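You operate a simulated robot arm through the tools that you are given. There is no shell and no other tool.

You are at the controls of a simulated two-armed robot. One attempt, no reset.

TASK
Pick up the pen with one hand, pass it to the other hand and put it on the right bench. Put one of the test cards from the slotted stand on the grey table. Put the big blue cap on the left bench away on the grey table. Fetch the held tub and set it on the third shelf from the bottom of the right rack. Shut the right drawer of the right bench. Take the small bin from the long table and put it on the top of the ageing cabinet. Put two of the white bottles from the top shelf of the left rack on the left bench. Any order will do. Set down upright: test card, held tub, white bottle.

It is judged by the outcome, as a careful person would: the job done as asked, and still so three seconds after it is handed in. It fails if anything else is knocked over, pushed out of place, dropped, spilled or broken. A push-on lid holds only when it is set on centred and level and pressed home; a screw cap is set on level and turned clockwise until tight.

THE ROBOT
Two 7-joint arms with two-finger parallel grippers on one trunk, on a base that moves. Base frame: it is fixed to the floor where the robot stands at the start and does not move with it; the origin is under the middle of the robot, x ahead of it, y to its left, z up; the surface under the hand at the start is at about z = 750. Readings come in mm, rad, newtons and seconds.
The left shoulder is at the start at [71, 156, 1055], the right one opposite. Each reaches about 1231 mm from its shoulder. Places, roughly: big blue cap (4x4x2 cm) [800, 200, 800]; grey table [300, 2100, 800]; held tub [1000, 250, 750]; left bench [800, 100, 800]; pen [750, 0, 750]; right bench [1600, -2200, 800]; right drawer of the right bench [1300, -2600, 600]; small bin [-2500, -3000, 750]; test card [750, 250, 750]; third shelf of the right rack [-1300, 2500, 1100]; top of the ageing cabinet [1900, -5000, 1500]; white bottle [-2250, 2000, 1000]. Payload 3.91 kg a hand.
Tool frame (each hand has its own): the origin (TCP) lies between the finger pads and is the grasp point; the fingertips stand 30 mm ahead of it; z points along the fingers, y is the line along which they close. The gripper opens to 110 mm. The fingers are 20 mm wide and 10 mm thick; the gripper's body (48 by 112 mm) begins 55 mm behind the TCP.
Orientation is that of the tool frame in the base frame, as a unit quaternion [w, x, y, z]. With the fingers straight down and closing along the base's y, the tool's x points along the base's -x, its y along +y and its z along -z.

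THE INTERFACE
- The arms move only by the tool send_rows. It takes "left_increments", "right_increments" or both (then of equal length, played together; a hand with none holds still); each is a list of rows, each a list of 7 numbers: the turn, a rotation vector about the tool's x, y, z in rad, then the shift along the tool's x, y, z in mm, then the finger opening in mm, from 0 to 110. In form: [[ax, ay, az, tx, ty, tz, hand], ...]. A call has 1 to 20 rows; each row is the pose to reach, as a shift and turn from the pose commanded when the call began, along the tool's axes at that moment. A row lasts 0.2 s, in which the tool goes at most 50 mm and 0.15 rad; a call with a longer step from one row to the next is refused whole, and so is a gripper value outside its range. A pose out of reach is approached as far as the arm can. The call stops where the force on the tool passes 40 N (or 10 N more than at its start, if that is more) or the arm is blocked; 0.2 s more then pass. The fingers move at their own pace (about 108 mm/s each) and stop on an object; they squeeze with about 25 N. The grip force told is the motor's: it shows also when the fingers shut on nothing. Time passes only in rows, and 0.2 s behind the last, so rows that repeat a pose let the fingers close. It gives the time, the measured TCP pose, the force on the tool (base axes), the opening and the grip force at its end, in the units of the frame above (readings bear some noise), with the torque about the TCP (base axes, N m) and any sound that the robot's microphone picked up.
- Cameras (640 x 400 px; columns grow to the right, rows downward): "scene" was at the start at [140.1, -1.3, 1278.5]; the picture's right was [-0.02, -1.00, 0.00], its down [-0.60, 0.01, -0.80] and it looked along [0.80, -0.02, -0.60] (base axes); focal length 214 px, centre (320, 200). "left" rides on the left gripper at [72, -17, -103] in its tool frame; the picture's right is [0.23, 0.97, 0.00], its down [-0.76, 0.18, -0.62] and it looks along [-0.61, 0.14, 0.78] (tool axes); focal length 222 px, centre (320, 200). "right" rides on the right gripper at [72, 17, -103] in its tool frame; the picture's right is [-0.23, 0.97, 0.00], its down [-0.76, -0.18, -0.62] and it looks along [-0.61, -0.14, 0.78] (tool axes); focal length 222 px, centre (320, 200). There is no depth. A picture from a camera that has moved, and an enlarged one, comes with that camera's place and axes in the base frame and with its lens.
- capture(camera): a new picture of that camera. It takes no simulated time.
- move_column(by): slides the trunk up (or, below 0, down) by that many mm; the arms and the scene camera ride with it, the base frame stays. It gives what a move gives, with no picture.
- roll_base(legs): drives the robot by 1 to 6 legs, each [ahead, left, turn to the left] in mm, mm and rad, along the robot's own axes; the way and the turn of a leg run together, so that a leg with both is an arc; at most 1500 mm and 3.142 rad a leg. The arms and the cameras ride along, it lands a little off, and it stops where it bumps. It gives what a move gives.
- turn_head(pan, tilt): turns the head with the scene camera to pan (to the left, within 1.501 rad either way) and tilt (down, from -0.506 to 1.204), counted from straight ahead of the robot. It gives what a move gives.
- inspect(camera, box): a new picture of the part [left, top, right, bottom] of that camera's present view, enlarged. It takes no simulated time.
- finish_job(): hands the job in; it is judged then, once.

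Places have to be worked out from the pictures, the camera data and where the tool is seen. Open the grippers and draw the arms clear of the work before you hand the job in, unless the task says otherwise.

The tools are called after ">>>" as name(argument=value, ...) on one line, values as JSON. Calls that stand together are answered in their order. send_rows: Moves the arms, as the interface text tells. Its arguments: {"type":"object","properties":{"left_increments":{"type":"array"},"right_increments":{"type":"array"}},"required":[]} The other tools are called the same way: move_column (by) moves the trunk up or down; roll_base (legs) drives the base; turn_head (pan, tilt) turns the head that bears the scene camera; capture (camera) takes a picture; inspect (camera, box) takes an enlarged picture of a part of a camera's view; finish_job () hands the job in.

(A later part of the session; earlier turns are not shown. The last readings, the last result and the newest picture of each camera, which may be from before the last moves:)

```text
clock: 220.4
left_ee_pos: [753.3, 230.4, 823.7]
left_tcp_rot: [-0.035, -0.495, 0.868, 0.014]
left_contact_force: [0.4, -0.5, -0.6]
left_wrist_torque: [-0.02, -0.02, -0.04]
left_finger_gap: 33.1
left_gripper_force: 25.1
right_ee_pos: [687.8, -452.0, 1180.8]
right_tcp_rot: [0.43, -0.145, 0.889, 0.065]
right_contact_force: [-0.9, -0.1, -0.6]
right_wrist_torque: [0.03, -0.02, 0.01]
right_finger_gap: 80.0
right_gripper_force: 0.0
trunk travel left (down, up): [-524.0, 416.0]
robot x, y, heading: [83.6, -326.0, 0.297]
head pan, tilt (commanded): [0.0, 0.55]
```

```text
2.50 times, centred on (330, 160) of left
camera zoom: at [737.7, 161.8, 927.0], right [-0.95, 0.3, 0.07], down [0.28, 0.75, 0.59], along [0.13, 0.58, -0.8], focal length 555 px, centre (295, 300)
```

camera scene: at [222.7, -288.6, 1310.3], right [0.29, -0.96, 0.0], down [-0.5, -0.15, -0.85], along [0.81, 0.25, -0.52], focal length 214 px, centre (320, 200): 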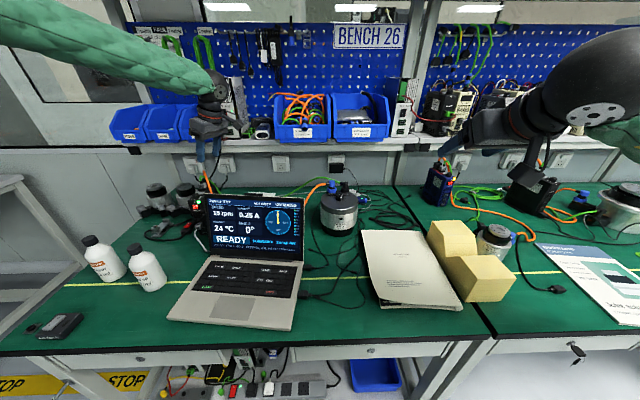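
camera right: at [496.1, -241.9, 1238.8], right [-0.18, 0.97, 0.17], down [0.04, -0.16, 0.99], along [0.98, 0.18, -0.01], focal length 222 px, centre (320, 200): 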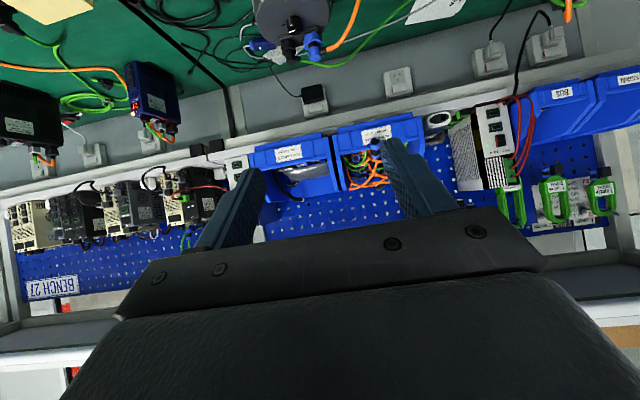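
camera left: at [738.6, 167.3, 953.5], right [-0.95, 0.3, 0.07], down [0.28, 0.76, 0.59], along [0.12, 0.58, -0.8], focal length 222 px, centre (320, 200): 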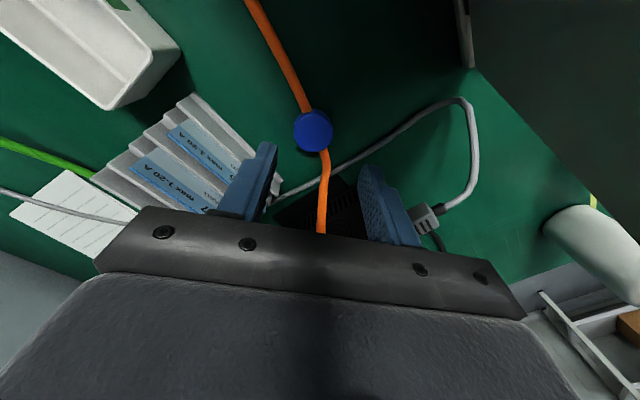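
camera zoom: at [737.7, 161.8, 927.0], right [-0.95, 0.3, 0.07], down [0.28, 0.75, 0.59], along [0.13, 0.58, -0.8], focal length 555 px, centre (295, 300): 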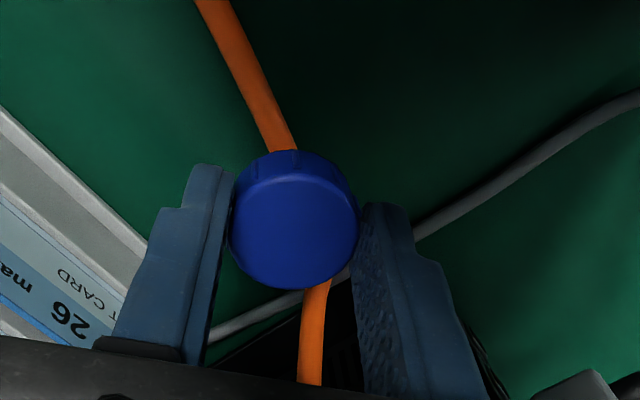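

The cap is lifted. I raise it to clear the laptop and bring it back to the front.

>>> send_rows(left_increments=[[0, 0, 0, 2, 2, -40, 20], [0, 0, 0, 4, 4.5, -80, 20], [0, 0, 0, 6, 6.8, -120, 20], [0, 0, 0, 8, 9, -160, 20], [0, 0, 0, 10, 11.3, -200, 20], [0, 0, 0, 12, 13.5, -240, 20], [0, 0, 0, 13.5, 15, -268, 20], [0, 0, 0, 28, 48, -267, 20], [0, 0, 0, 42.5, 81, -266, 20], [0, 0, 0, 57, 114, -265, 20], [0, 0, 0, 71.5, 147, -264, 20], [0, 0, 0, 86, 180, -263, 20], [0, 0, 0, 100.5, 213, -262, 20], [0, 0, 0, 115, 245, -260, 20]])

>>> capture(camera="scene")

>>> capture(camera="right")

```text
clock: 223.4
left_ee_pos: [506.7, 262.1, 1104.3]
left_tcp_rot: [-0.036, -0.495, 0.868, 0.013]
left_contact_force: [-0.9, 0.1, -0.6]
left_wrist_torque: [-0.03, -0.02, 0.02]
left_finger_gap: 32.8
left_gripper_force: 24.8
right_ee_pos: [687.9, -451.2, 1183.5]
right_tcp_rot: [0.431, -0.144, 0.889, 0.063]
right_contact_force: [-0.5, 0.5, 0.1]
right_wrist_torque: [0.02, 0.01, 0.04]
right_finger_gap: 80.1
right_gripper_force: 0.1
trunk travel left (down, up): [-524.0, 416.0]
robot x, y, heading: [81.8, -329.3, 0.296]
head pan, tilt (commanded): [0.0, 0.55]
```

```text
taken
camera scene: at [219.7, -288.9, 1310.7], right [0.29, -0.96, 0.0], down [-0.5, -0.15, -0.85], along [0.82, 0.25, -0.52], focal length 214 px, centre (320, 200)
```

scene: 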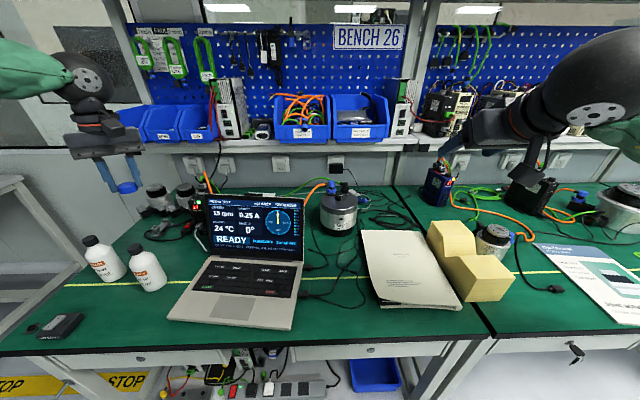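

```text
taken
camera right: at [563.6, -474.3, 1189.8], right [-0.17, 0.97, 0.17], down [0.04, -0.16, 0.99], along [0.98, 0.17, -0.01], focal length 222 px, centre (320, 200)
```

right: 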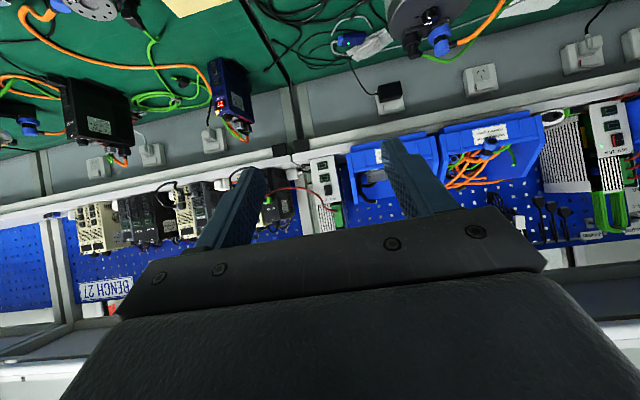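

The cap is in the left hand. For the pen, which leans in its cup with its blue end at about base [834,29,867], I shift the base 200 mm left so the right arm can come at it aligned with its lean.

>>> roll_base(legs=[[0, 200, 0]])

>>> capture(camera="scene")

```text
clock: 225.0
left_ee_pos: [447.9, 458.0, 1103.8]
left_tcp_rot: [-0.036, -0.495, 0.868, 0.012]
left_contact_force: [0.1, 0.7, -0.2]
left_wrist_torque: [-0.02, 0.02, 0.03]
left_finger_gap: 33.3
left_gripper_force: 24.6
right_ee_pos: [628.1, -256.2, 1182.7]
right_tcp_rot: [0.43, -0.144, 0.889, 0.064]
right_contact_force: [-0.1, 0.4, -0.6]
right_wrist_torque: [-0.06, 0.04, -0.02]
right_finger_gap: 80.0
right_gripper_force: 0.0
trunk travel left (down, up): [-524.0, 416.0]
robot x, y, heading: [27.2, -133.5, 0.296]
head pan, tilt (commanded): [0.0, 0.55]
```

```text
taken
camera scene: at [161.2, -93.1, 1310.5], right [0.29, -0.96, 0.0], down [-0.5, -0.15, -0.85], along [0.82, 0.25, -0.52], focal length 214 px, centre (320, 200)
```

scene: 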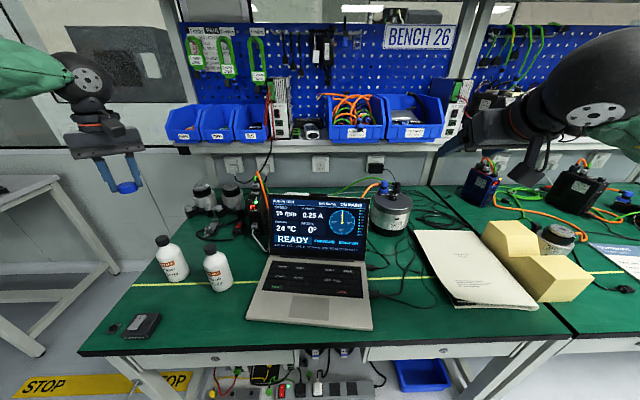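

I move the right hand to a pre-grasp 160 mm above the pen along its axis, turning the tool to match the pen's lean.

>>> send_rows(right_increments=[[0.0312, 0.0814, -0.0446, -3.8, 28.4, 30.7, 70], [0.0624, 0.1628, -0.0891, -7.7, 56.8, 61.5, 60], [0.0936, 0.2443, -0.1337, -11.5, 85.3, 92.2, 50], [0.1248, 0.3257, -0.1782, -15.3, 113.7, 122.9, 46], [0.156, 0.4071, -0.2228, -19.2, 142.1, 153.7, 46], [0.1871, 0.4885, -0.2674, -23, 170.5, 184.4, 46], [0.2183, 0.5699, -0.3119, -26.8, 198.9, 215.1, 46], [0.2495, 0.6514, -0.3565, -30.6, 227.4, 245.8, 46], [0.2807, 0.7328, -0.401, -34.5, 255.8, 276.6, 46], [0.3119, 0.8142, -0.4456, -38.3, 284.2, 307.3, 46]])

>>> capture(camera="right")

>>> capture(camera="scene")

```text
clock: 227.2
left_ee_pos: [449.1, 457.0, 1101.9]
left_tcp_rot: [-0.037, -0.495, 0.868, 0.012]
left_contact_force: [0.1, 0.1, -1.1]
left_wrist_torque: [-0.03, 0.01, 0.02]
left_finger_gap: 33.2
left_gripper_force: 25.0
right_ee_pos: [792.1, 98.0, 1017.4]
right_tcp_rot: [0.065, -0.278, 0.931, -0.226]
right_contact_force: [0.6, 0.6, 0.2]
right_wrist_torque: [-0.03, 0.0, -0.02]
right_finger_gap: 46.2
right_gripper_force: 0.1
trunk travel left (down, up): [-524.0, 416.0]
robot x, y, heading: [28.2, -136.4, 0.293]
head pan, tilt (commanded): [0.0, 0.55]
```

```text
taken
camera right: at [699.5, 110.4, 1101.6], right [-0.29, 0.85, -0.45], down [0.57, 0.53, 0.63], along [0.77, -0.07, -0.63], focal length 222 px, centre (320, 200)
```

right: 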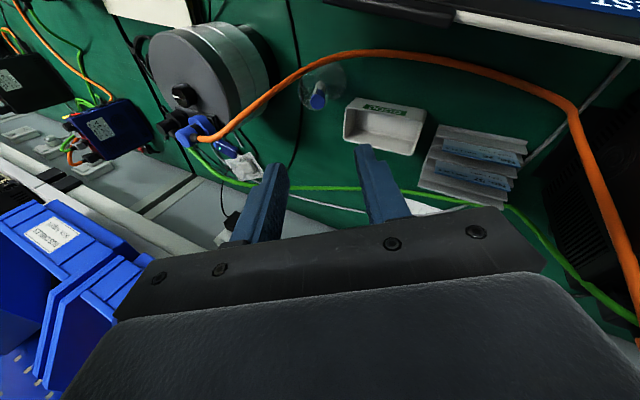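

```text
taken
camera scene: at [162.0, -92.4, 1310.4], right [0.29, -0.96, 0.0], down [-0.5, -0.15, -0.85], along [0.82, 0.25, -0.52], focal length 214 px, centre (320, 200)
```

scene: 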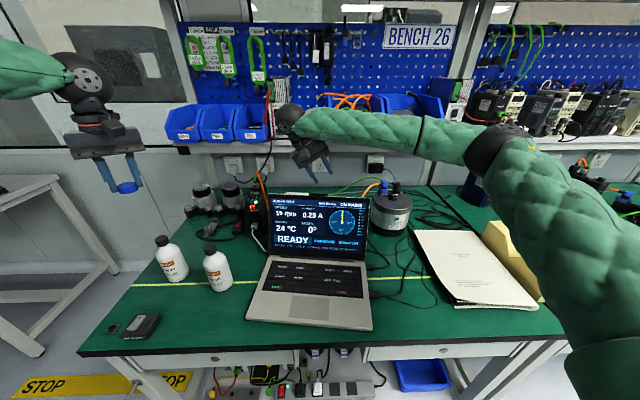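

The camera housing would come too near the lid in that tilt. Pitching the tool by 0.3 rad about its closing axis moves the housing away while still gripping the pen; I adjust to a new pre-grasp.

>>> send_rows(right_increments=[[0, 0.1, 0, -12, -0.9, 22, 46], [0, 0.2, 0, -24, -1.7, 44, 46], [0, 0.3, 0, -36.3, -2.6, 66.4, 46]])

>>> capture(camera="right")

>>> inspect(camera="right", box=[230, 60, 430, 200])

```text
clock: 228.0
left_ee_pos: [449.1, 457.4, 1102.1]
left_tcp_rot: [-0.037, -0.495, 0.868, 0.013]
left_contact_force: [0.2, 1.1, -0.8]
left_wrist_torque: [0.0, 0.02, 0.02]
left_finger_gap: 33.0
left_gripper_force: 26.0
right_ee_pos: [841.7, 85.8, 960.0]
right_tcp_rot: [-0.075, -0.242, 0.931, -0.265]
right_contact_force: [-0.6, -0.3, 0.2]
right_wrist_torque: [-0.03, -0.03, -0.03]
right_finger_gap: 46.1
right_gripper_force: 0.0
trunk travel left (down, up): [-524.0, 416.0]
robot x, y, heading: [26.8, -134.0, 0.292]
head pan, tilt (commanded): [0.0, 0.55]
```

```text
taken
camera right: at [772.4, 124.1, 1059.4], right [-0.28, 0.82, -0.5], down [0.76, 0.51, 0.41], along [0.59, -0.27, -0.76], focal length 222 px, centre (320, 200)
```

right: 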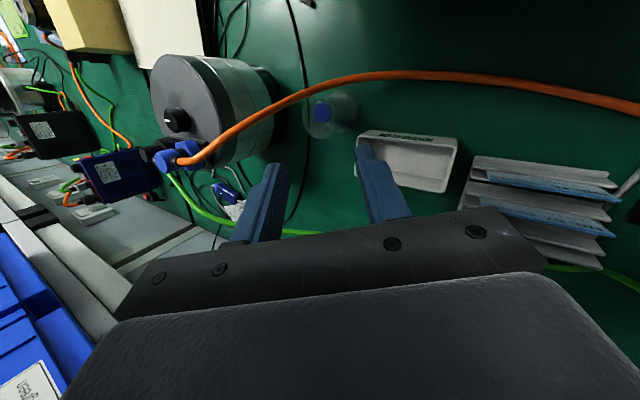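

```text
2.86 times, centred on (330, 130) of right
camera zoom: at [772.4, 124.1, 1059.4], right [-0.28, 0.82, -0.5], down [0.76, 0.51, 0.41], along [0.59, -0.27, -0.76], focal length 635 px, centre (291, 400)
```

zoom: 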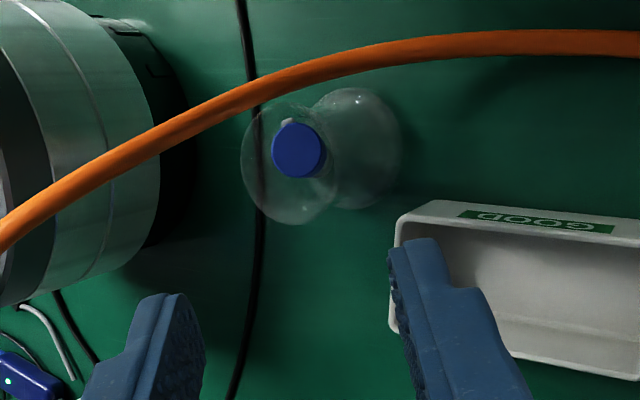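

The pen's blue end is at (6.6, 4.4, 110) in the tool frame, matching my estimate; the orange cable stays about 25 mm clear. I advance 65 mm and re-check.

>>> send_rows(right_increments=[[0, 0, 0, 0.2, 2, 33, 46], [0, 0, 0, 0.4, 4.4, 65, 46], [0, 0, 0, 0.4, 4.4, 65, 46]])

>>> capture(camera="right")

>>> inspect(camera="right", box=[230, 80, 430, 220])

```text
clock: 228.8
left_ee_pos: [448.5, 457.2, 1103.1]
left_tcp_rot: [-0.036, -0.496, 0.868, 0.013]
left_contact_force: [0.5, 0.0, -0.5]
left_wrist_torque: [0.01, 0.03, -0.06]
left_finger_gap: 33.4
left_gripper_force: 25.5
right_ee_pos: [835.8, 54.4, 904.5]
right_tcp_rot: [-0.074, -0.242, 0.931, -0.264]
right_contact_force: [-0.7, -1.1, -0.1]
right_wrist_torque: [-0.01, 0.0, 0.02]
right_finger_gap: 45.9
right_gripper_force: 0.1
trunk travel left (down, up): [-524.0, 416.0]
robot x, y, heading: [25.1, -135.9, 0.296]
head pan, tilt (commanded): [0.0, 0.55]
```

```text
taken
camera right: at [766.9, 92.2, 1002.6], right [-0.28, 0.82, -0.5], down [0.76, 0.51, 0.41], along [0.59, -0.27, -0.76], focal length 222 px, centre (320, 200)
```

right: 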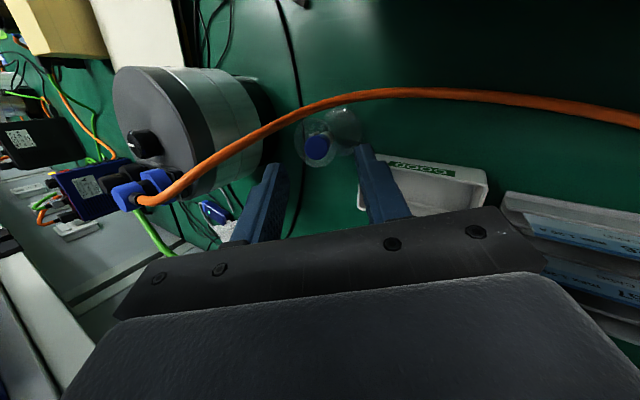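

```text
2.86 times, centred on (330, 150) of right
camera zoom: at [766.9, 92.2, 1002.6], right [-0.28, 0.82, -0.5], down [0.76, 0.51, 0.41], along [0.59, -0.27, -0.76], focal length 635 px, centre (291, 343)
```

zoom: 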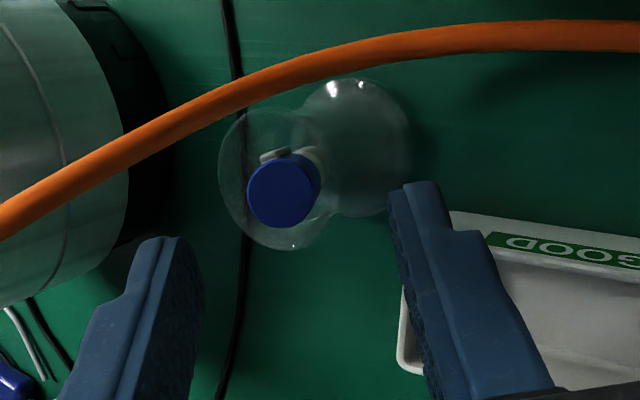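

Alignment is good. I advance the last 34 mm and close gently on the pen.

>>> send_rows(right_increments=[[0, 0, 0, 0.2, -0.4, 17, 46], [0, 0, 0, 0.3, -0.8, 33, 46], [0, 0, 0, 0.3, -0.8, 33, 46]])

>>> inspect(camera="right", box=[230, 100, 430, 240])

```text
clock: 229.6
left_ee_pos: [449.9, 457.5, 1103.9]
left_tcp_rot: [-0.036, -0.496, 0.868, 0.013]
left_contact_force: [-0.5, 0.2, -0.5]
left_wrist_torque: [-0.01, -0.02, -0.01]
left_finger_gap: 33.2
left_gripper_force: 25.2
right_ee_pos: [835.3, 37.7, 876.7]
right_tcp_rot: [-0.073, -0.242, 0.931, -0.264]
right_contact_force: [-0.4, -0.6, 0.5]
right_wrist_torque: [-0.01, -0.01, 0.03]
right_finger_gap: 45.8
right_gripper_force: 0.2
trunk travel left (down, up): [-524.0, 416.0]
robot x, y, heading: [25.6, -135.7, 0.297]
head pan, tilt (commanded): [0.0, 0.55]
```

```text
2.86 times, centred on (330, 170) of right
camera zoom: at [766.3, 74.6, 975.4], right [-0.28, 0.82, -0.5], down [0.76, 0.51, 0.41], along [0.59, -0.27, -0.76], focal length 635 px, centre (291, 286)
```

zoom: 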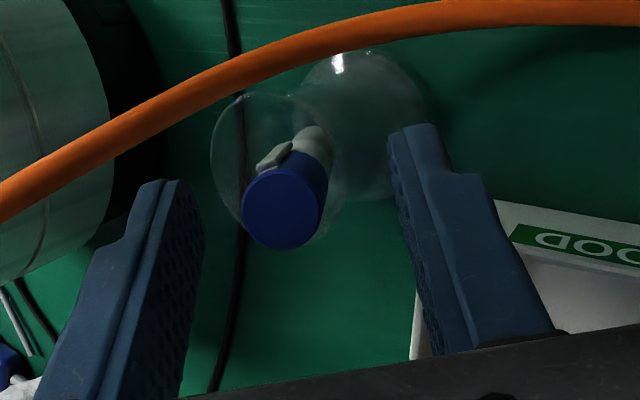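

The pen's end lies between the pads. I close the right gripper.

>>> send_rows(right_increments=[[0, 0, 0, 0, 0, 0, 30], [0, 0, 0, 0, 0, 0, 18], [0, 0, 0, 0, 0, 0, 8], [0, 0, 0, 0, 0, 0, 5], [0, 0, 0, 0, 0, 0, 5]])

>>> inspect(camera="right", box=[230, 100, 430, 240])

```text
clock: 230.8
left_ee_pos: [448.3, 456.4, 1103.4]
left_tcp_rot: [-0.036, -0.495, 0.868, 0.013]
left_contact_force: [0.2, -0.3, 0.6]
left_wrist_torque: [0.02, 0.02, 0.0]
left_finger_gap: 33.2
left_gripper_force: 25.7
right_ee_pos: [835.6, 37.4, 877.2]
right_tcp_rot: [-0.074, -0.242, 0.931, -0.264]
right_contact_force: [-0.8, 1.0, 0.2]
right_wrist_torque: [0.18, 0.1, -0.04]
right_finger_gap: 14.4
right_gripper_force: 24.8
trunk travel left (down, up): [-524.0, 416.0]
robot x, y, heading: [24.1, -137.2, 0.295]
head pan, tilt (commanded): [0.0, 0.55]
```

```text
2.86 times, centred on (330, 170) of right
camera zoom: at [766.4, 74.5, 975.3], right [-0.28, 0.82, -0.5], down [0.76, 0.51, 0.41], along [0.59, -0.27, -0.76], focal length 635 px, centre (291, 286)
```

zoom: 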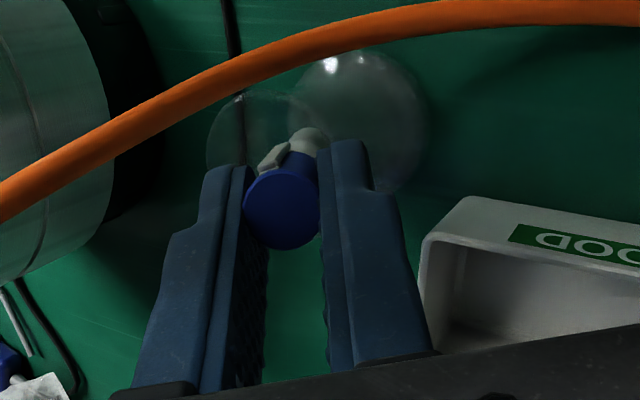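

The pen is gripped (14.4 mm). I pull it out along its own axis, slowly at first.

>>> send_rows(right_increments=[[0, 0, 0, 2.9, 0, -9.5, 5], [0, 0, 0, 5.9, 0, -19.1, 5], [0, 0, 0, 10.3, 0, -33.4, 5]])

>>> inspect(camera="right", box=[230, 60, 430, 220])

```text
clock: 231.6
left_ee_pos: [449.2, 457.1, 1103.1]
left_tcp_rot: [-0.036, -0.495, 0.868, 0.012]
left_contact_force: [0.1, 0.0, 0.2]
left_wrist_torque: [0.03, -0.01, -0.04]
left_finger_gap: 33.0
left_gripper_force: 25.4
right_ee_pos: [830.0, 52.4, 906.4]
right_tcp_rot: [-0.073, -0.242, 0.931, -0.265]
right_contact_force: [0.8, -0.2, 0.2]
right_wrist_torque: [-0.06, -0.05, 0.0]
right_finger_gap: 13.8
right_gripper_force: 25.4
trunk travel left (down, up): [-524.0, 416.0]
robot x, y, heading: [24.5, -135.3, 0.3]
head pan, tilt (commanded): [0.0, 0.55]
```

```text
2.50 times, centred on (330, 140) of right
camera zoom: at [759.6, 89.5, 1004.7], right [-0.28, 0.82, -0.51], down [0.76, 0.51, 0.41], along [0.59, -0.27, -0.76], focal length 555 px, centre (295, 350)
```

zoom: 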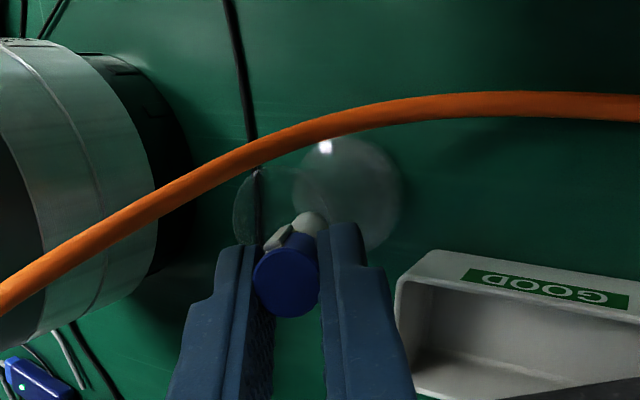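

The pen is coming out and the cup stays put. I continue another 105 mm along the axis.

>>> send_rows(right_increments=[[0, 0, 0, 8.8, 0, -28.6, 5], [0, 0, 0, 19.2, 0, -62, 5], [0, 0, 0, 31, 0, -100, 5], [0, 0, 0, 37, 0, -120, 5]])

>>> capture(camera="right")

>>> inspect(camera="right", box=[230, 40, 430, 200])

```text
clock: 232.6
left_ee_pos: [448.4, 456.7, 1102.5]
left_tcp_rot: [-0.036, -0.495, 0.868, 0.013]
left_contact_force: [0.2, 0.3, -0.7]
left_wrist_torque: [0.04, 0.0, -0.03]
left_finger_gap: 33.1
left_gripper_force: 25.0
right_ee_pos: [797.9, 101.7, 1017.4]
right_tcp_rot: [-0.074, -0.241, 0.931, -0.265]
right_contact_force: [0.4, -1.2, 0.2]
right_wrist_torque: [-0.04, 0.02, 0.02]
right_finger_gap: 14.2
right_gripper_force: 25.4
trunk travel left (down, up): [-524.0, 416.0]
robot x, y, heading: [24.7, -134.2, 0.296]
head pan, tilt (commanded): [0.0, 0.55]
```

```text
taken
camera right: at [729.2, 138.4, 1115.5], right [-0.28, 0.82, -0.51], down [0.76, 0.51, 0.41], along [0.59, -0.27, -0.76], focal length 222 px, centre (320, 200)
```

right: 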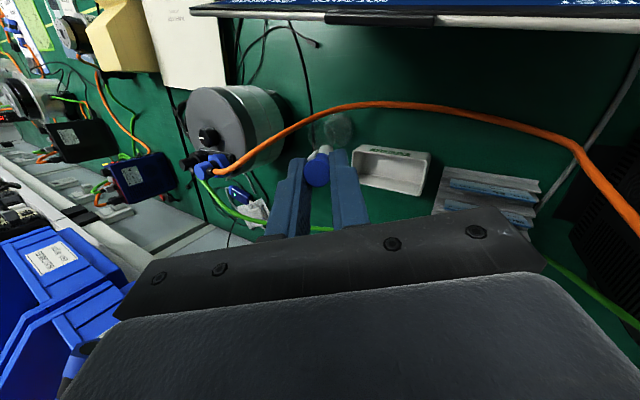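

```text
2.50 times, centred on (330, 120) of right
camera zoom: at [729.2, 138.4, 1115.5], right [-0.28, 0.82, -0.51], down [0.76, 0.51, 0.41], along [0.59, -0.27, -0.76], focal length 555 px, centre (295, 400)
```

zoom: 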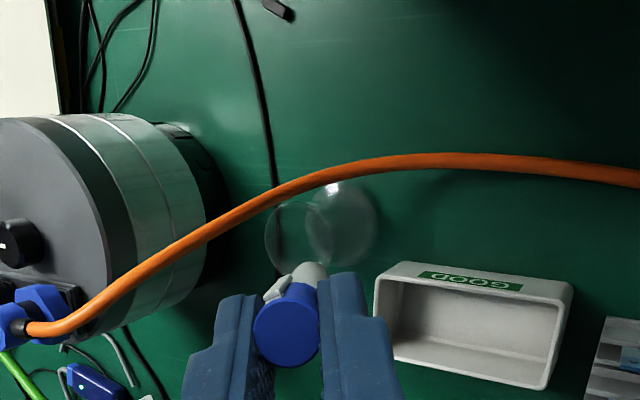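

The pen is free. I raise it above the laptop and bring it back to the front of the robot.

>>> send_rows(right_increments=[[0, 0, 0, 9.6, -16.7, -31.2, 5], [0, 0, 0, 19.3, -33.5, -62.3, 5], [0, 0, 0, 28.9, -50.2, -93.5, 5], [0, 0, 0, 68, -45.2, -85.4, 5], [0, 0, 0, 107, -40.3, -77.2, 5], [0, 0, 0, 146, -35.3, -69.1, 5], [0, 0, 0, 185.4, -30.4, -61, 5], [0, 0, 0, 224.5, -25.4, -52.8, 5], [0, 0, 0, 263.6, -20.5, -44.7, 5], [0, 0, 0, 302.7, -15.5, -36.6, 5], [0, 0, 0, 341.9, -10.6, -28.4, 5], [0, 0, 0, 381, -5.6, -20.3, 5]])

>>> capture(camera="scene")

>>> capture(camera="right")

```text
clock: 235.2
left_ee_pos: [449.3, 456.6, 1103.0]
left_tcp_rot: [-0.036, -0.496, 0.868, 0.012]
left_contact_force: [0.2, 0.4, -0.7]
left_wrist_torque: [0.02, 0.03, 0.02]
left_finger_gap: 33.0
left_gripper_force: 25.1
right_ee_pos: [465.4, -51.9, 1134.1]
right_tcp_rot: [-0.074, -0.241, 0.931, -0.263]
right_contact_force: [0.3, 0.2, -0.6]
right_wrist_torque: [0.02, 0.02, 0.04]
right_finger_gap: 14.1
right_gripper_force: 24.8
trunk travel left (down, up): [-524.0, 416.0]
robot x, y, heading: [21.7, -139.6, 0.295]
head pan, tilt (commanded): [0.0, 0.55]
```

```text
taken
camera scene: at [161.3, -94.6, 1310.6], right [0.29, -0.96, 0.0], down [-0.5, -0.15, -0.85], along [0.82, 0.25, -0.52], focal length 214 px, centre (320, 200)
```

scene: 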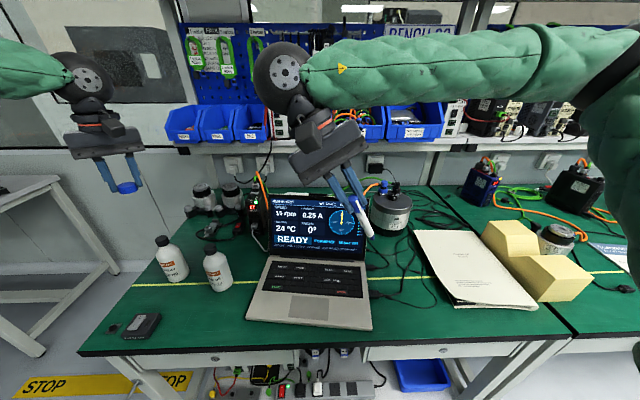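

```text
taken
camera right: at [396.8, -15.2, 1234.6], right [-0.28, 0.82, -0.5], down [0.76, 0.51, 0.41], along [0.59, -0.27, -0.76], focal length 222 px, centre (320, 200)
```

right: 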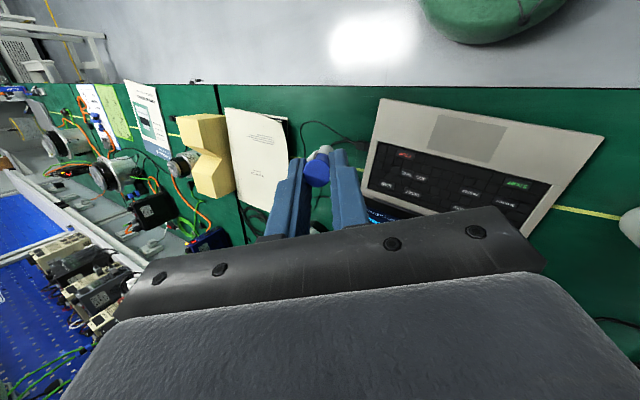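

Both items are in hand. I drive left to the grey table again, squaring the heading slightly.

>>> roll_base(legs=[[0, 560, 0.015], [0, 540, 0]])

>>> turn_head(pan=0.6, tilt=0.6)

>>> capture(camera="scene")

>>> capture(camera="left")

```text
clock: 241.2
left_ee_pos: [107.0, 1526.4, 1103.0]
left_tcp_rot: [-0.037, -0.499, 0.866, 0.012]
left_contact_force: [-0.5, 0.0, 0.8]
left_wrist_torque: [0.03, 0.0, 0.01]
left_finger_gap: 32.9
left_gripper_force: 25.0
right_ee_pos: [130.0, 1017.8, 1134.9]
right_tcp_rot: [-0.073, -0.247, 0.929, -0.265]
right_contact_force: [-0.7, 0.4, -0.4]
right_wrist_torque: [-0.02, 0.0, -0.03]
right_finger_gap: 14.1
right_gripper_force: 25.2
trunk travel left (down, up): [-524.0, 416.0]
robot x, y, heading: [-312.9, 927.8, 0.309]
head pan, tilt (commanded): [0.0, 0.55]
```

```text
clock: 242.2
left_ee_pos: [107.8, 1526.1, 1102.8]
left_tcp_rot: [-0.036, -0.5, 0.865, 0.012]
left_contact_force: [-0.4, 0.2, -0.7]
left_wrist_torque: [0.02, 0.02, -0.02]
left_finger_gap: 32.9
left_gripper_force: 25.2
right_ee_pos: [130.3, 1017.4, 1135.7]
right_tcp_rot: [-0.073, -0.246, 0.93, -0.263]
right_contact_force: [0.3, 0.0, -0.1]
right_wrist_torque: [-0.02, 0.01, 0.04]
right_finger_gap: 14.0
right_gripper_force: 24.9
trunk travel left (down, up): [-524.0, 416.0]
robot x, y, heading: [-308.6, 925.2, 0.308]
head pan, tilt (commanded): [0.6, 0.6]
```

```text
taken
camera scene: at [-205.6, 1014.5, 1306.0], right [0.79, -0.62, 0.0], down [-0.35, -0.45, -0.82], along [0.51, 0.65, -0.57], focal length 214 px, centre (320, 200)
```

scene: 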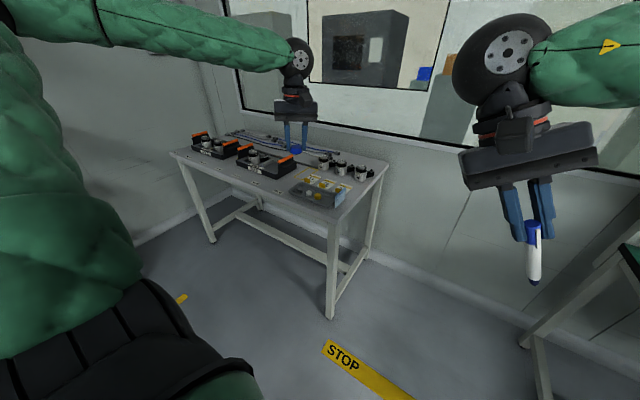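

```text
taken
camera left: at [92.3, 1456.3, 1207.6], right [-0.95, 0.29, 0.07], down [0.27, 0.76, 0.59], along [0.12, 0.58, -0.8], focal length 222 px, centre (320, 200)
```

left: 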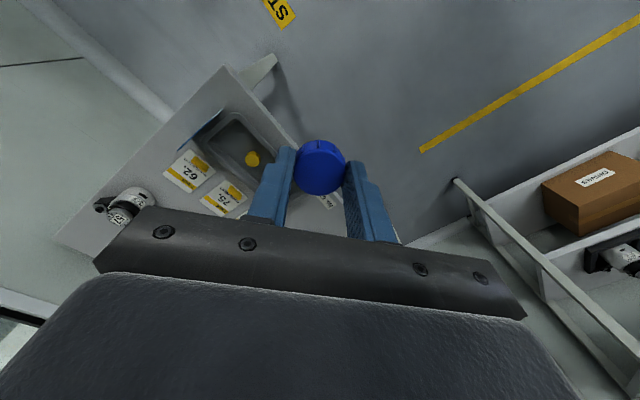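

I zoom on the cap tray and its surroundings to choose a spot for the blue cap.

>>> inspect(camera="left", box=[130, 60, 330, 220])

>>> inspect(camera="scene", box=[260, 120, 400, 220])

```text
2.50 times, centred on (230, 140) of left
camera zoom: at [92.3, 1456.3, 1207.6], right [-0.95, 0.29, 0.07], down [0.27, 0.76, 0.59], along [0.12, 0.58, -0.8], focal length 555 px, centre (545, 350)
```

zoom: 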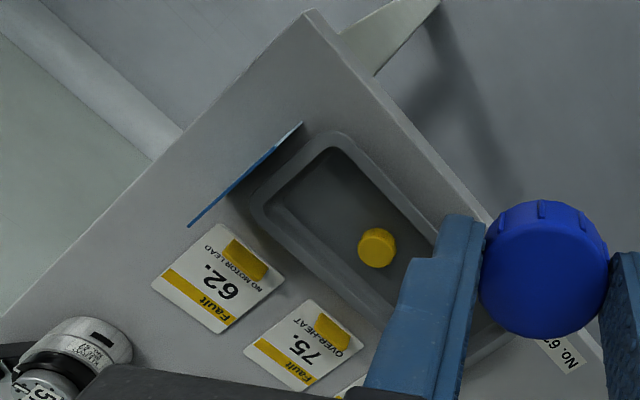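

```text
4.00 times, centred on (330, 170) of scene
camera zoom: at [-205.6, 1014.5, 1306.0], right [0.79, -0.62, 0.0], down [-0.35, -0.45, -0.82], along [0.51, 0.65, -0.57], focal length 858 px, centre (280, 320)
```

zoom: 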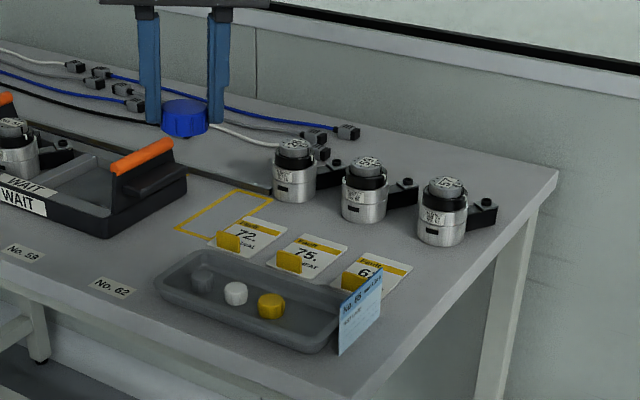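

The card still stands. The empty outlined spot on the table (room ≈(879,1634)) is open and easy to reach; I drive left 350 mm and forward 80 mm to put it in front of the left arm.

>>> roll_base(legs=[[80, 350, 0]])

>>> turn_head(pan=0.3, tilt=0.6)

>>> capture(camera="scene")

>>> capture(camera="left")

```text
clock: 244.5
left_ee_pos: [77.4, 1891.9, 1103.5]
left_tcp_rot: [-0.036, -0.5, 0.865, 0.013]
left_contact_force: [-0.1, 0.6, -0.6]
left_wrist_torque: [-0.05, -0.02, -0.01]
left_finger_gap: 32.7
left_gripper_force: 25.2
right_ee_pos: [99.6, 1383.1, 1135.8]
right_tcp_rot: [-0.073, -0.247, 0.929, -0.266]
right_contact_force: [0.1, -0.1, -0.2]
right_wrist_torque: [0.02, 0.03, 0.01]
right_finger_gap: 14.3
right_gripper_force: 24.6
trunk travel left (down, up): [-524.0, 416.0]
robot x, y, heading: [-342.1, 1294.6, 0.306]
head pan, tilt (commanded): [0.6, 0.6]
```

```text
clock: 245.3
left_ee_pos: [75.7, 1890.9, 1102.9]
left_tcp_rot: [-0.036, -0.5, 0.865, 0.013]
left_contact_force: [0.1, -0.4, 0.0]
left_wrist_torque: [0.01, 0.01, -0.03]
left_finger_gap: 33.0
left_gripper_force: 25.3
right_ee_pos: [99.2, 1381.7, 1135.4]
right_tcp_rot: [-0.072, -0.246, 0.93, -0.263]
right_contact_force: [-0.4, -0.9, -0.6]
right_wrist_torque: [-0.02, 0.01, 0.02]
right_finger_gap: 14.0
right_gripper_force: 24.9
trunk travel left (down, up): [-524.0, 416.0]
robot x, y, heading: [-342.2, 1296.5, 0.301]
head pan, tilt (commanded): [0.3, 0.6]
```

```text
taken
camera scene: at [-218.6, 1360.7, 1306.0], right [0.57, -0.82, 0.0], down [-0.46, -0.32, -0.82], along [0.68, 0.47, -0.57], focal length 214 px, centre (320, 200)
```

scene: 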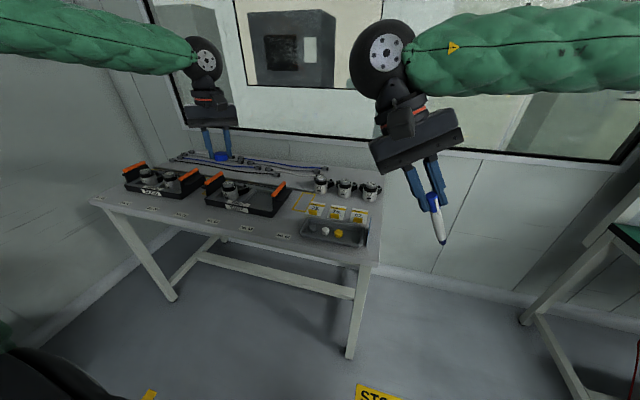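

```text
taken
camera left: at [61.9, 1821.2, 1207.7], right [-0.95, 0.29, 0.07], down [0.27, 0.76, 0.59], along [0.12, 0.58, -0.8], focal length 222 px, centre (320, 200)
```

left: 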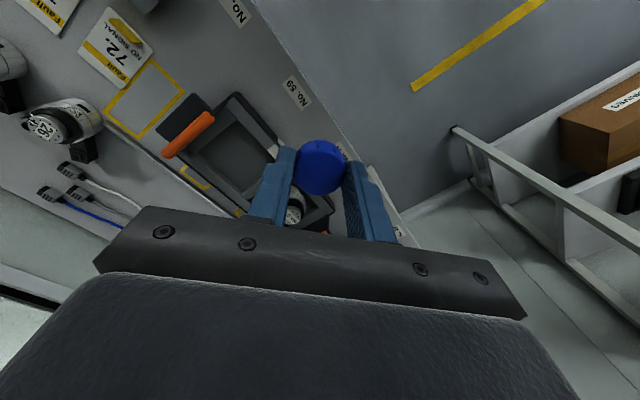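

The outlined spot's center is at base [336,1825]. I move the cap above it, yawing 0.4 rad so the fingers stay off the neighbouring carrier.

>>> send_rows(left_increments=[[0, 0, 0, -11.7, -37.9, 5, 20], [0.0049, 0.0058, -0.0997, -23.5, -75.8, 15, 20], [0.0099, 0.0117, -0.1993, -35.2, -113.7, 30, 20], [0.0148, 0.0175, -0.299, -46.9, -151.6, 48, 20], [0.0197, 0.0234, -0.3986, -58.6, -189.5, 66, 20], [0.0197, 0.0234, -0.3986, -70.4, -227.4, 84, 20], [0.0197, 0.0234, -0.3986, -82.1, -265.3, 100.7, 20]])

>>> capture(camera="left")

>>> inspect(camera="scene", box=[200, 100, 380, 260])

```text
clock: 246.9
left_ee_pos: [337.7, 1825.6, 976.8]
left_tcp_rot: [-0.039, -0.661, 0.749, 0.006]
left_contact_force: [0.3, 0.0, -1.3]
left_wrist_torque: [0.01, 0.03, 0.01]
left_finger_gap: 32.8
left_gripper_force: 25.5
right_ee_pos: [100.2, 1382.3, 1136.2]
right_tcp_rot: [-0.074, -0.247, 0.929, -0.265]
right_contact_force: [-0.3, -1.4, -0.3]
right_wrist_torque: [0.03, 0.03, 0.01]
right_finger_gap: 14.0
right_gripper_force: 25.0
trunk travel left (down, up): [-524.0, 416.0]
robot x, y, heading: [-343.3, 1294.8, 0.3]
head pan, tilt (commanded): [0.3, 0.6]
```

```text
taken
camera left: at [351.3, 1756.5, 1081.6], right [-0.99, -0.1, 0.07], down [-0.04, 0.8, 0.59], along [-0.12, 0.59, -0.8], focal length 222 px, centre (320, 200)
```

left: 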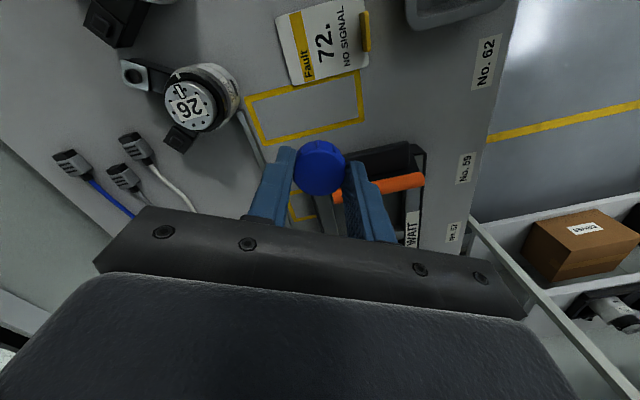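

```text
2.50 times, centred on (290, 180) of scene
camera zoom: at [-216.6, 1361.0, 1305.8], right [0.57, -0.82, 0.0], down [-0.47, -0.32, -0.82], along [0.68, 0.47, -0.57], focal length 536 px, centre (395, 250)
```

zoom: 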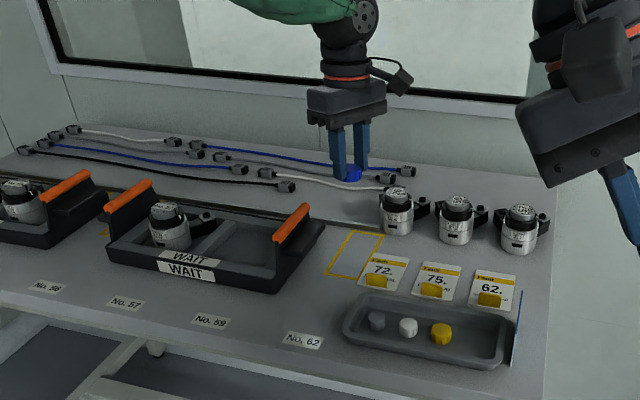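

The cap is right above the outlined spot, with about 19 mm clearance to the carrier. I lower it 120 mm and then step to contact.

>>> send_rows(left_increments=[[0, 0, 0, -2, -2.4, 40, 20], [0, 0, 0, -4, -4.9, 80, 20], [0, 0, 0, -6, -7.3, 119.5, 20], [0, 0, 0, -6, -7.3, 119.5, 20]])

>>> send_rows(left_increments=[[0, 0, 0, -0.5, -0.6, 10, 20], [0, 0, 0, -0.9, -1.1, 18, 20], [0, 0, 0, -0.9, -1.1, 18, 20]])

>>> inspect(camera="left", box=[230, 80, 430, 220])

```text
clock: 247.9
left_ee_pos: [338.9, 1826.2, 862.9]
left_tcp_rot: [-0.038, -0.661, 0.749, 0.006]
left_contact_force: [-0.9, -0.9, -0.2]
left_wrist_torque: [0.01, 0.01, -0.02]
left_finger_gap: 32.8
left_gripper_force: 25.0
right_ee_pos: [99.0, 1381.8, 1135.3]
right_tcp_rot: [-0.072, -0.246, 0.93, -0.264]
right_contact_force: [0.8, 0.2, 0.3]
right_wrist_torque: [0.0, -0.02, -0.03]
right_finger_gap: 14.2
right_gripper_force: 25.0
trunk travel left (down, up): [-524.0, 416.0]
robot x, y, heading: [-343.2, 1295.9, 0.304]
head pan, tilt (commanded): [0.3, 0.6]
```

```text
clock: 248.7
left_ee_pos: [340.8, 1827.1, 845.5]
left_tcp_rot: [-0.038, -0.662, 0.748, 0.005]
left_contact_force: [-0.3, 0.8, -1.0]
left_wrist_torque: [0.04, -0.04, 0.0]
left_finger_gap: 32.9
left_gripper_force: 25.2
right_ee_pos: [99.7, 1382.8, 1136.6]
right_tcp_rot: [-0.073, -0.246, 0.93, -0.264]
right_contact_force: [0.0, 0.5, -0.7]
right_wrist_torque: [0.0, -0.02, 0.02]
right_finger_gap: 13.9
right_gripper_force: 25.0
trunk travel left (down, up): [-524.0, 416.0]
robot x, y, heading: [-344.2, 1295.7, 0.307]
head pan, tilt (commanded): [0.3, 0.6]
```

```text
2.86 times, centred on (330, 150) of left
camera zoom: at [353.5, 1757.8, 949.0], right [-0.99, -0.1, 0.07], down [-0.04, 0.8, 0.59], along [-0.12, 0.59, -0.8], focal length 635 px, centre (291, 343)
```

zoom: 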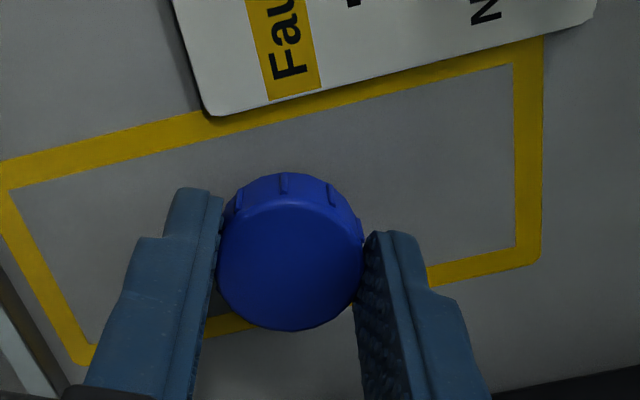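

I continue down in small steps.

>>> send_rows(left_increments=[[0, 0, 0, -0.3, -0.4, 6, 20], [0, 0, 0, -0.6, -0.7, 11, 20], [0, 0, 0, -0.6, -0.7, 11, 20]])

>>> send_rows(left_increments=[[0, 0, 0, -0.1, -0.2, 3, 20], [0, 0, 0, -0.1, -0.2, 3, 20]])

>>> send_rows(left_increments=[[0, 0, 0, -0.1, -0.2, 3, 20], [0, 0, 0, -0.1, -0.2, 3, 20]])

```text
clock: 249.5
left_ee_pos: [340.1, 1827.7, 835.1]
left_tcp_rot: [-0.037, -0.662, 0.749, 0.004]
left_contact_force: [1.7, 1.3, 11.4]
left_wrist_torque: [0.02, -0.2, -0.01]
left_finger_gap: 33.1
left_gripper_force: 25.5
right_ee_pos: [98.0, 1381.7, 1135.6]
right_tcp_rot: [-0.071, -0.246, 0.93, -0.265]
right_contact_force: [-0.3, -0.4, 0.1]
right_wrist_torque: [-0.01, 0.0, 0.04]
right_finger_gap: 14.0
right_gripper_force: 24.7
trunk travel left (down, up): [-524.0, 416.0]
robot x, y, heading: [-343.1, 1296.6, 0.305]
head pan, tilt (commanded): [0.3, 0.6]
```

```text
clock: 250.1
left_ee_pos: [339.6, 1825.6, 833.7]
left_tcp_rot: [-0.037, -0.662, 0.748, 0.004]
left_contact_force: [1.2, 1.6, 23.8]
left_wrist_torque: [0.06, -0.22, -0.09]
left_finger_gap: 32.6
left_gripper_force: 24.9
right_ee_pos: [97.7, 1381.2, 1136.1]
right_tcp_rot: [-0.073, -0.247, 0.929, -0.264]
right_contact_force: [0.2, 0.1, -0.1]
right_wrist_torque: [0.01, 0.0, 0.0]
right_finger_gap: 14.2
right_gripper_force: 25.6
trunk travel left (down, up): [-524.0, 416.0]
robot x, y, heading: [-340.9, 1297.8, 0.304]
head pan, tilt (commanded): [0.3, 0.6]
```

```text
clock: 250.7
left_ee_pos: [339.0, 1825.3, 831.6]
left_tcp_rot: [-0.036, -0.662, 0.749, 0.004]
left_contact_force: [9.2, 7.5, 36.4]
left_wrist_torque: [0.27, -0.96, 0.12]
left_finger_gap: 32.9
left_gripper_force: 25.6
right_ee_pos: [98.3, 1380.8, 1136.5]
right_tcp_rot: [-0.072, -0.247, 0.929, -0.265]
right_contact_force: [-0.7, 1.0, 0.2]
right_wrist_torque: [0.02, -0.01, 0.02]
right_finger_gap: 14.2
right_gripper_force: 25.0
trunk travel left (down, up): [-524.0, 416.0]
robot x, y, heading: [-338.0, 1295.2, 0.304]
head pan, tilt (commanded): [0.3, 0.6]
```

Firm contact now (36 N, more than needed). I ease back up about 5 mm, then release.

>>> send_rows(left_increments=[[0, 0, 0, 0.1, 0.2, -3, 20], [0, 0, 0, 0.2, 0.4, -6, 20], [0, 0, 0, 0.2, 0.4, -6, 20]])

```text
clock: 251.5
left_ee_pos: [338.3, 1827.2, 831.7]
left_tcp_rot: [-0.04, -0.661, 0.749, 0.007]
left_contact_force: [-0.4, -0.2, 1.1]
left_wrist_torque: [-0.01, -0.05, 0.02]
left_finger_gap: 33.0
left_gripper_force: 24.9
right_ee_pos: [98.9, 1382.5, 1134.2]
right_tcp_rot: [-0.073, -0.247, 0.929, -0.265]
right_contact_force: [-1.1, 0.1, -0.7]
right_wrist_torque: [-0.02, -0.01, 0.01]
right_finger_gap: 14.1
right_gripper_force: 25.2
trunk travel left (down, up): [-524.0, 416.0]
robot x, y, heading: [-343.1, 1293.9, 0.307]
head pan, tilt (commanded): [0.3, 0.6]
```

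Contact is light now (1 N). I open the left gripper and lift straight up.

>>> send_rows(left_increments=[[0, 0, 0, 0, 0, 0, 40], [0, 0, 0, 0, 0, 0, 52], [0, 0, 0, 0, 0, 0, 52]])

>>> send_rows(left_increments=[[0, 0, 0, 1, 1.2, -20, 52], [0, 0, 0, 3, 3.6, -60, 52], [0, 0, 0, 5, 6, -100, 52], [0, 0, 0, 7, 8.5, -140, 52]])

>>> capture(camera="left")

>>> inspect(camera="scene", box=[200, 140, 380, 260])

```text
clock: 252.3
left_ee_pos: [340.6, 1826.8, 833.5]
left_tcp_rot: [-0.039, -0.661, 0.749, 0.005]
left_contact_force: [0.4, -0.3, 0.1]
left_wrist_torque: [-0.01, 0.0, -0.01]
left_finger_gap: 51.9
left_gripper_force: 0.1
right_ee_pos: [99.0, 1381.7, 1135.0]
right_tcp_rot: [-0.073, -0.247, 0.929, -0.265]
right_contact_force: [0.1, -0.3, 0.2]
right_wrist_torque: [0.0, 0.0, 0.03]
right_finger_gap: 14.3
right_gripper_force: 25.0
trunk travel left (down, up): [-524.0, 416.0]
robot x, y, heading: [-338.3, 1295.7, 0.305]
head pan, tilt (commanded): [0.3, 0.6]
```

```text
clock: 253.3
left_ee_pos: [336.4, 1826.4, 974.9]
left_tcp_rot: [-0.038, -0.662, 0.749, 0.005]
left_contact_force: [0.0, 0.2, -0.3]
left_wrist_torque: [0.02, 0.02, 0.01]
left_finger_gap: 52.3
left_gripper_force: 0.1
right_ee_pos: [96.5, 1382.5, 1135.8]
right_tcp_rot: [-0.071, -0.246, 0.93, -0.264]
right_contact_force: [0.2, -0.3, -0.7]
right_wrist_torque: [0.01, -0.03, 0.0]
right_finger_gap: 14.3
right_gripper_force: 24.9
trunk travel left (down, up): [-524.0, 416.0]
robot x, y, heading: [-343.1, 1293.4, 0.305]
head pan, tilt (commanded): [0.3, 0.6]
```

```text
taken
camera left: at [349.1, 1757.4, 1079.2], right [-0.99, -0.1, 0.07], down [-0.04, 0.8, 0.59], along [-0.12, 0.59, -0.8], focal length 222 px, centre (320, 200)
```

left: 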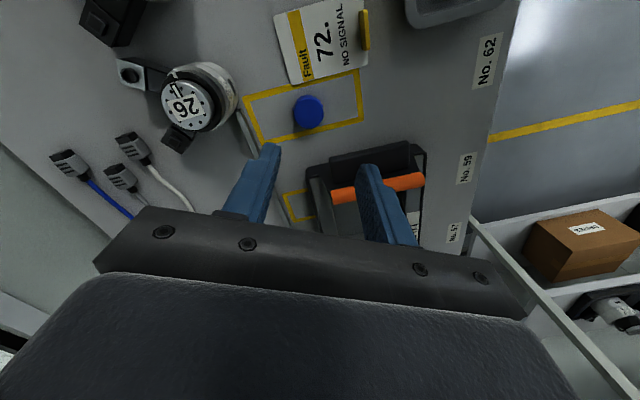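

```text
3.33 times, centred on (290, 200) of scene
camera zoom: at [-219.4, 1360.2, 1306.1], right [0.57, -0.82, 0.0], down [-0.46, -0.32, -0.83], along [0.68, 0.47, -0.56], focal length 715 px, centre (420, 200)
```

zoom: 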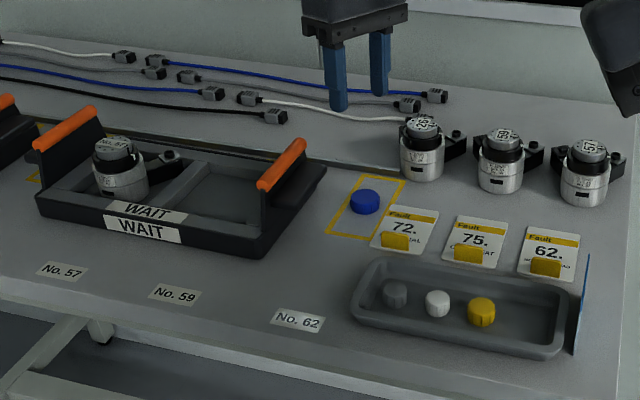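

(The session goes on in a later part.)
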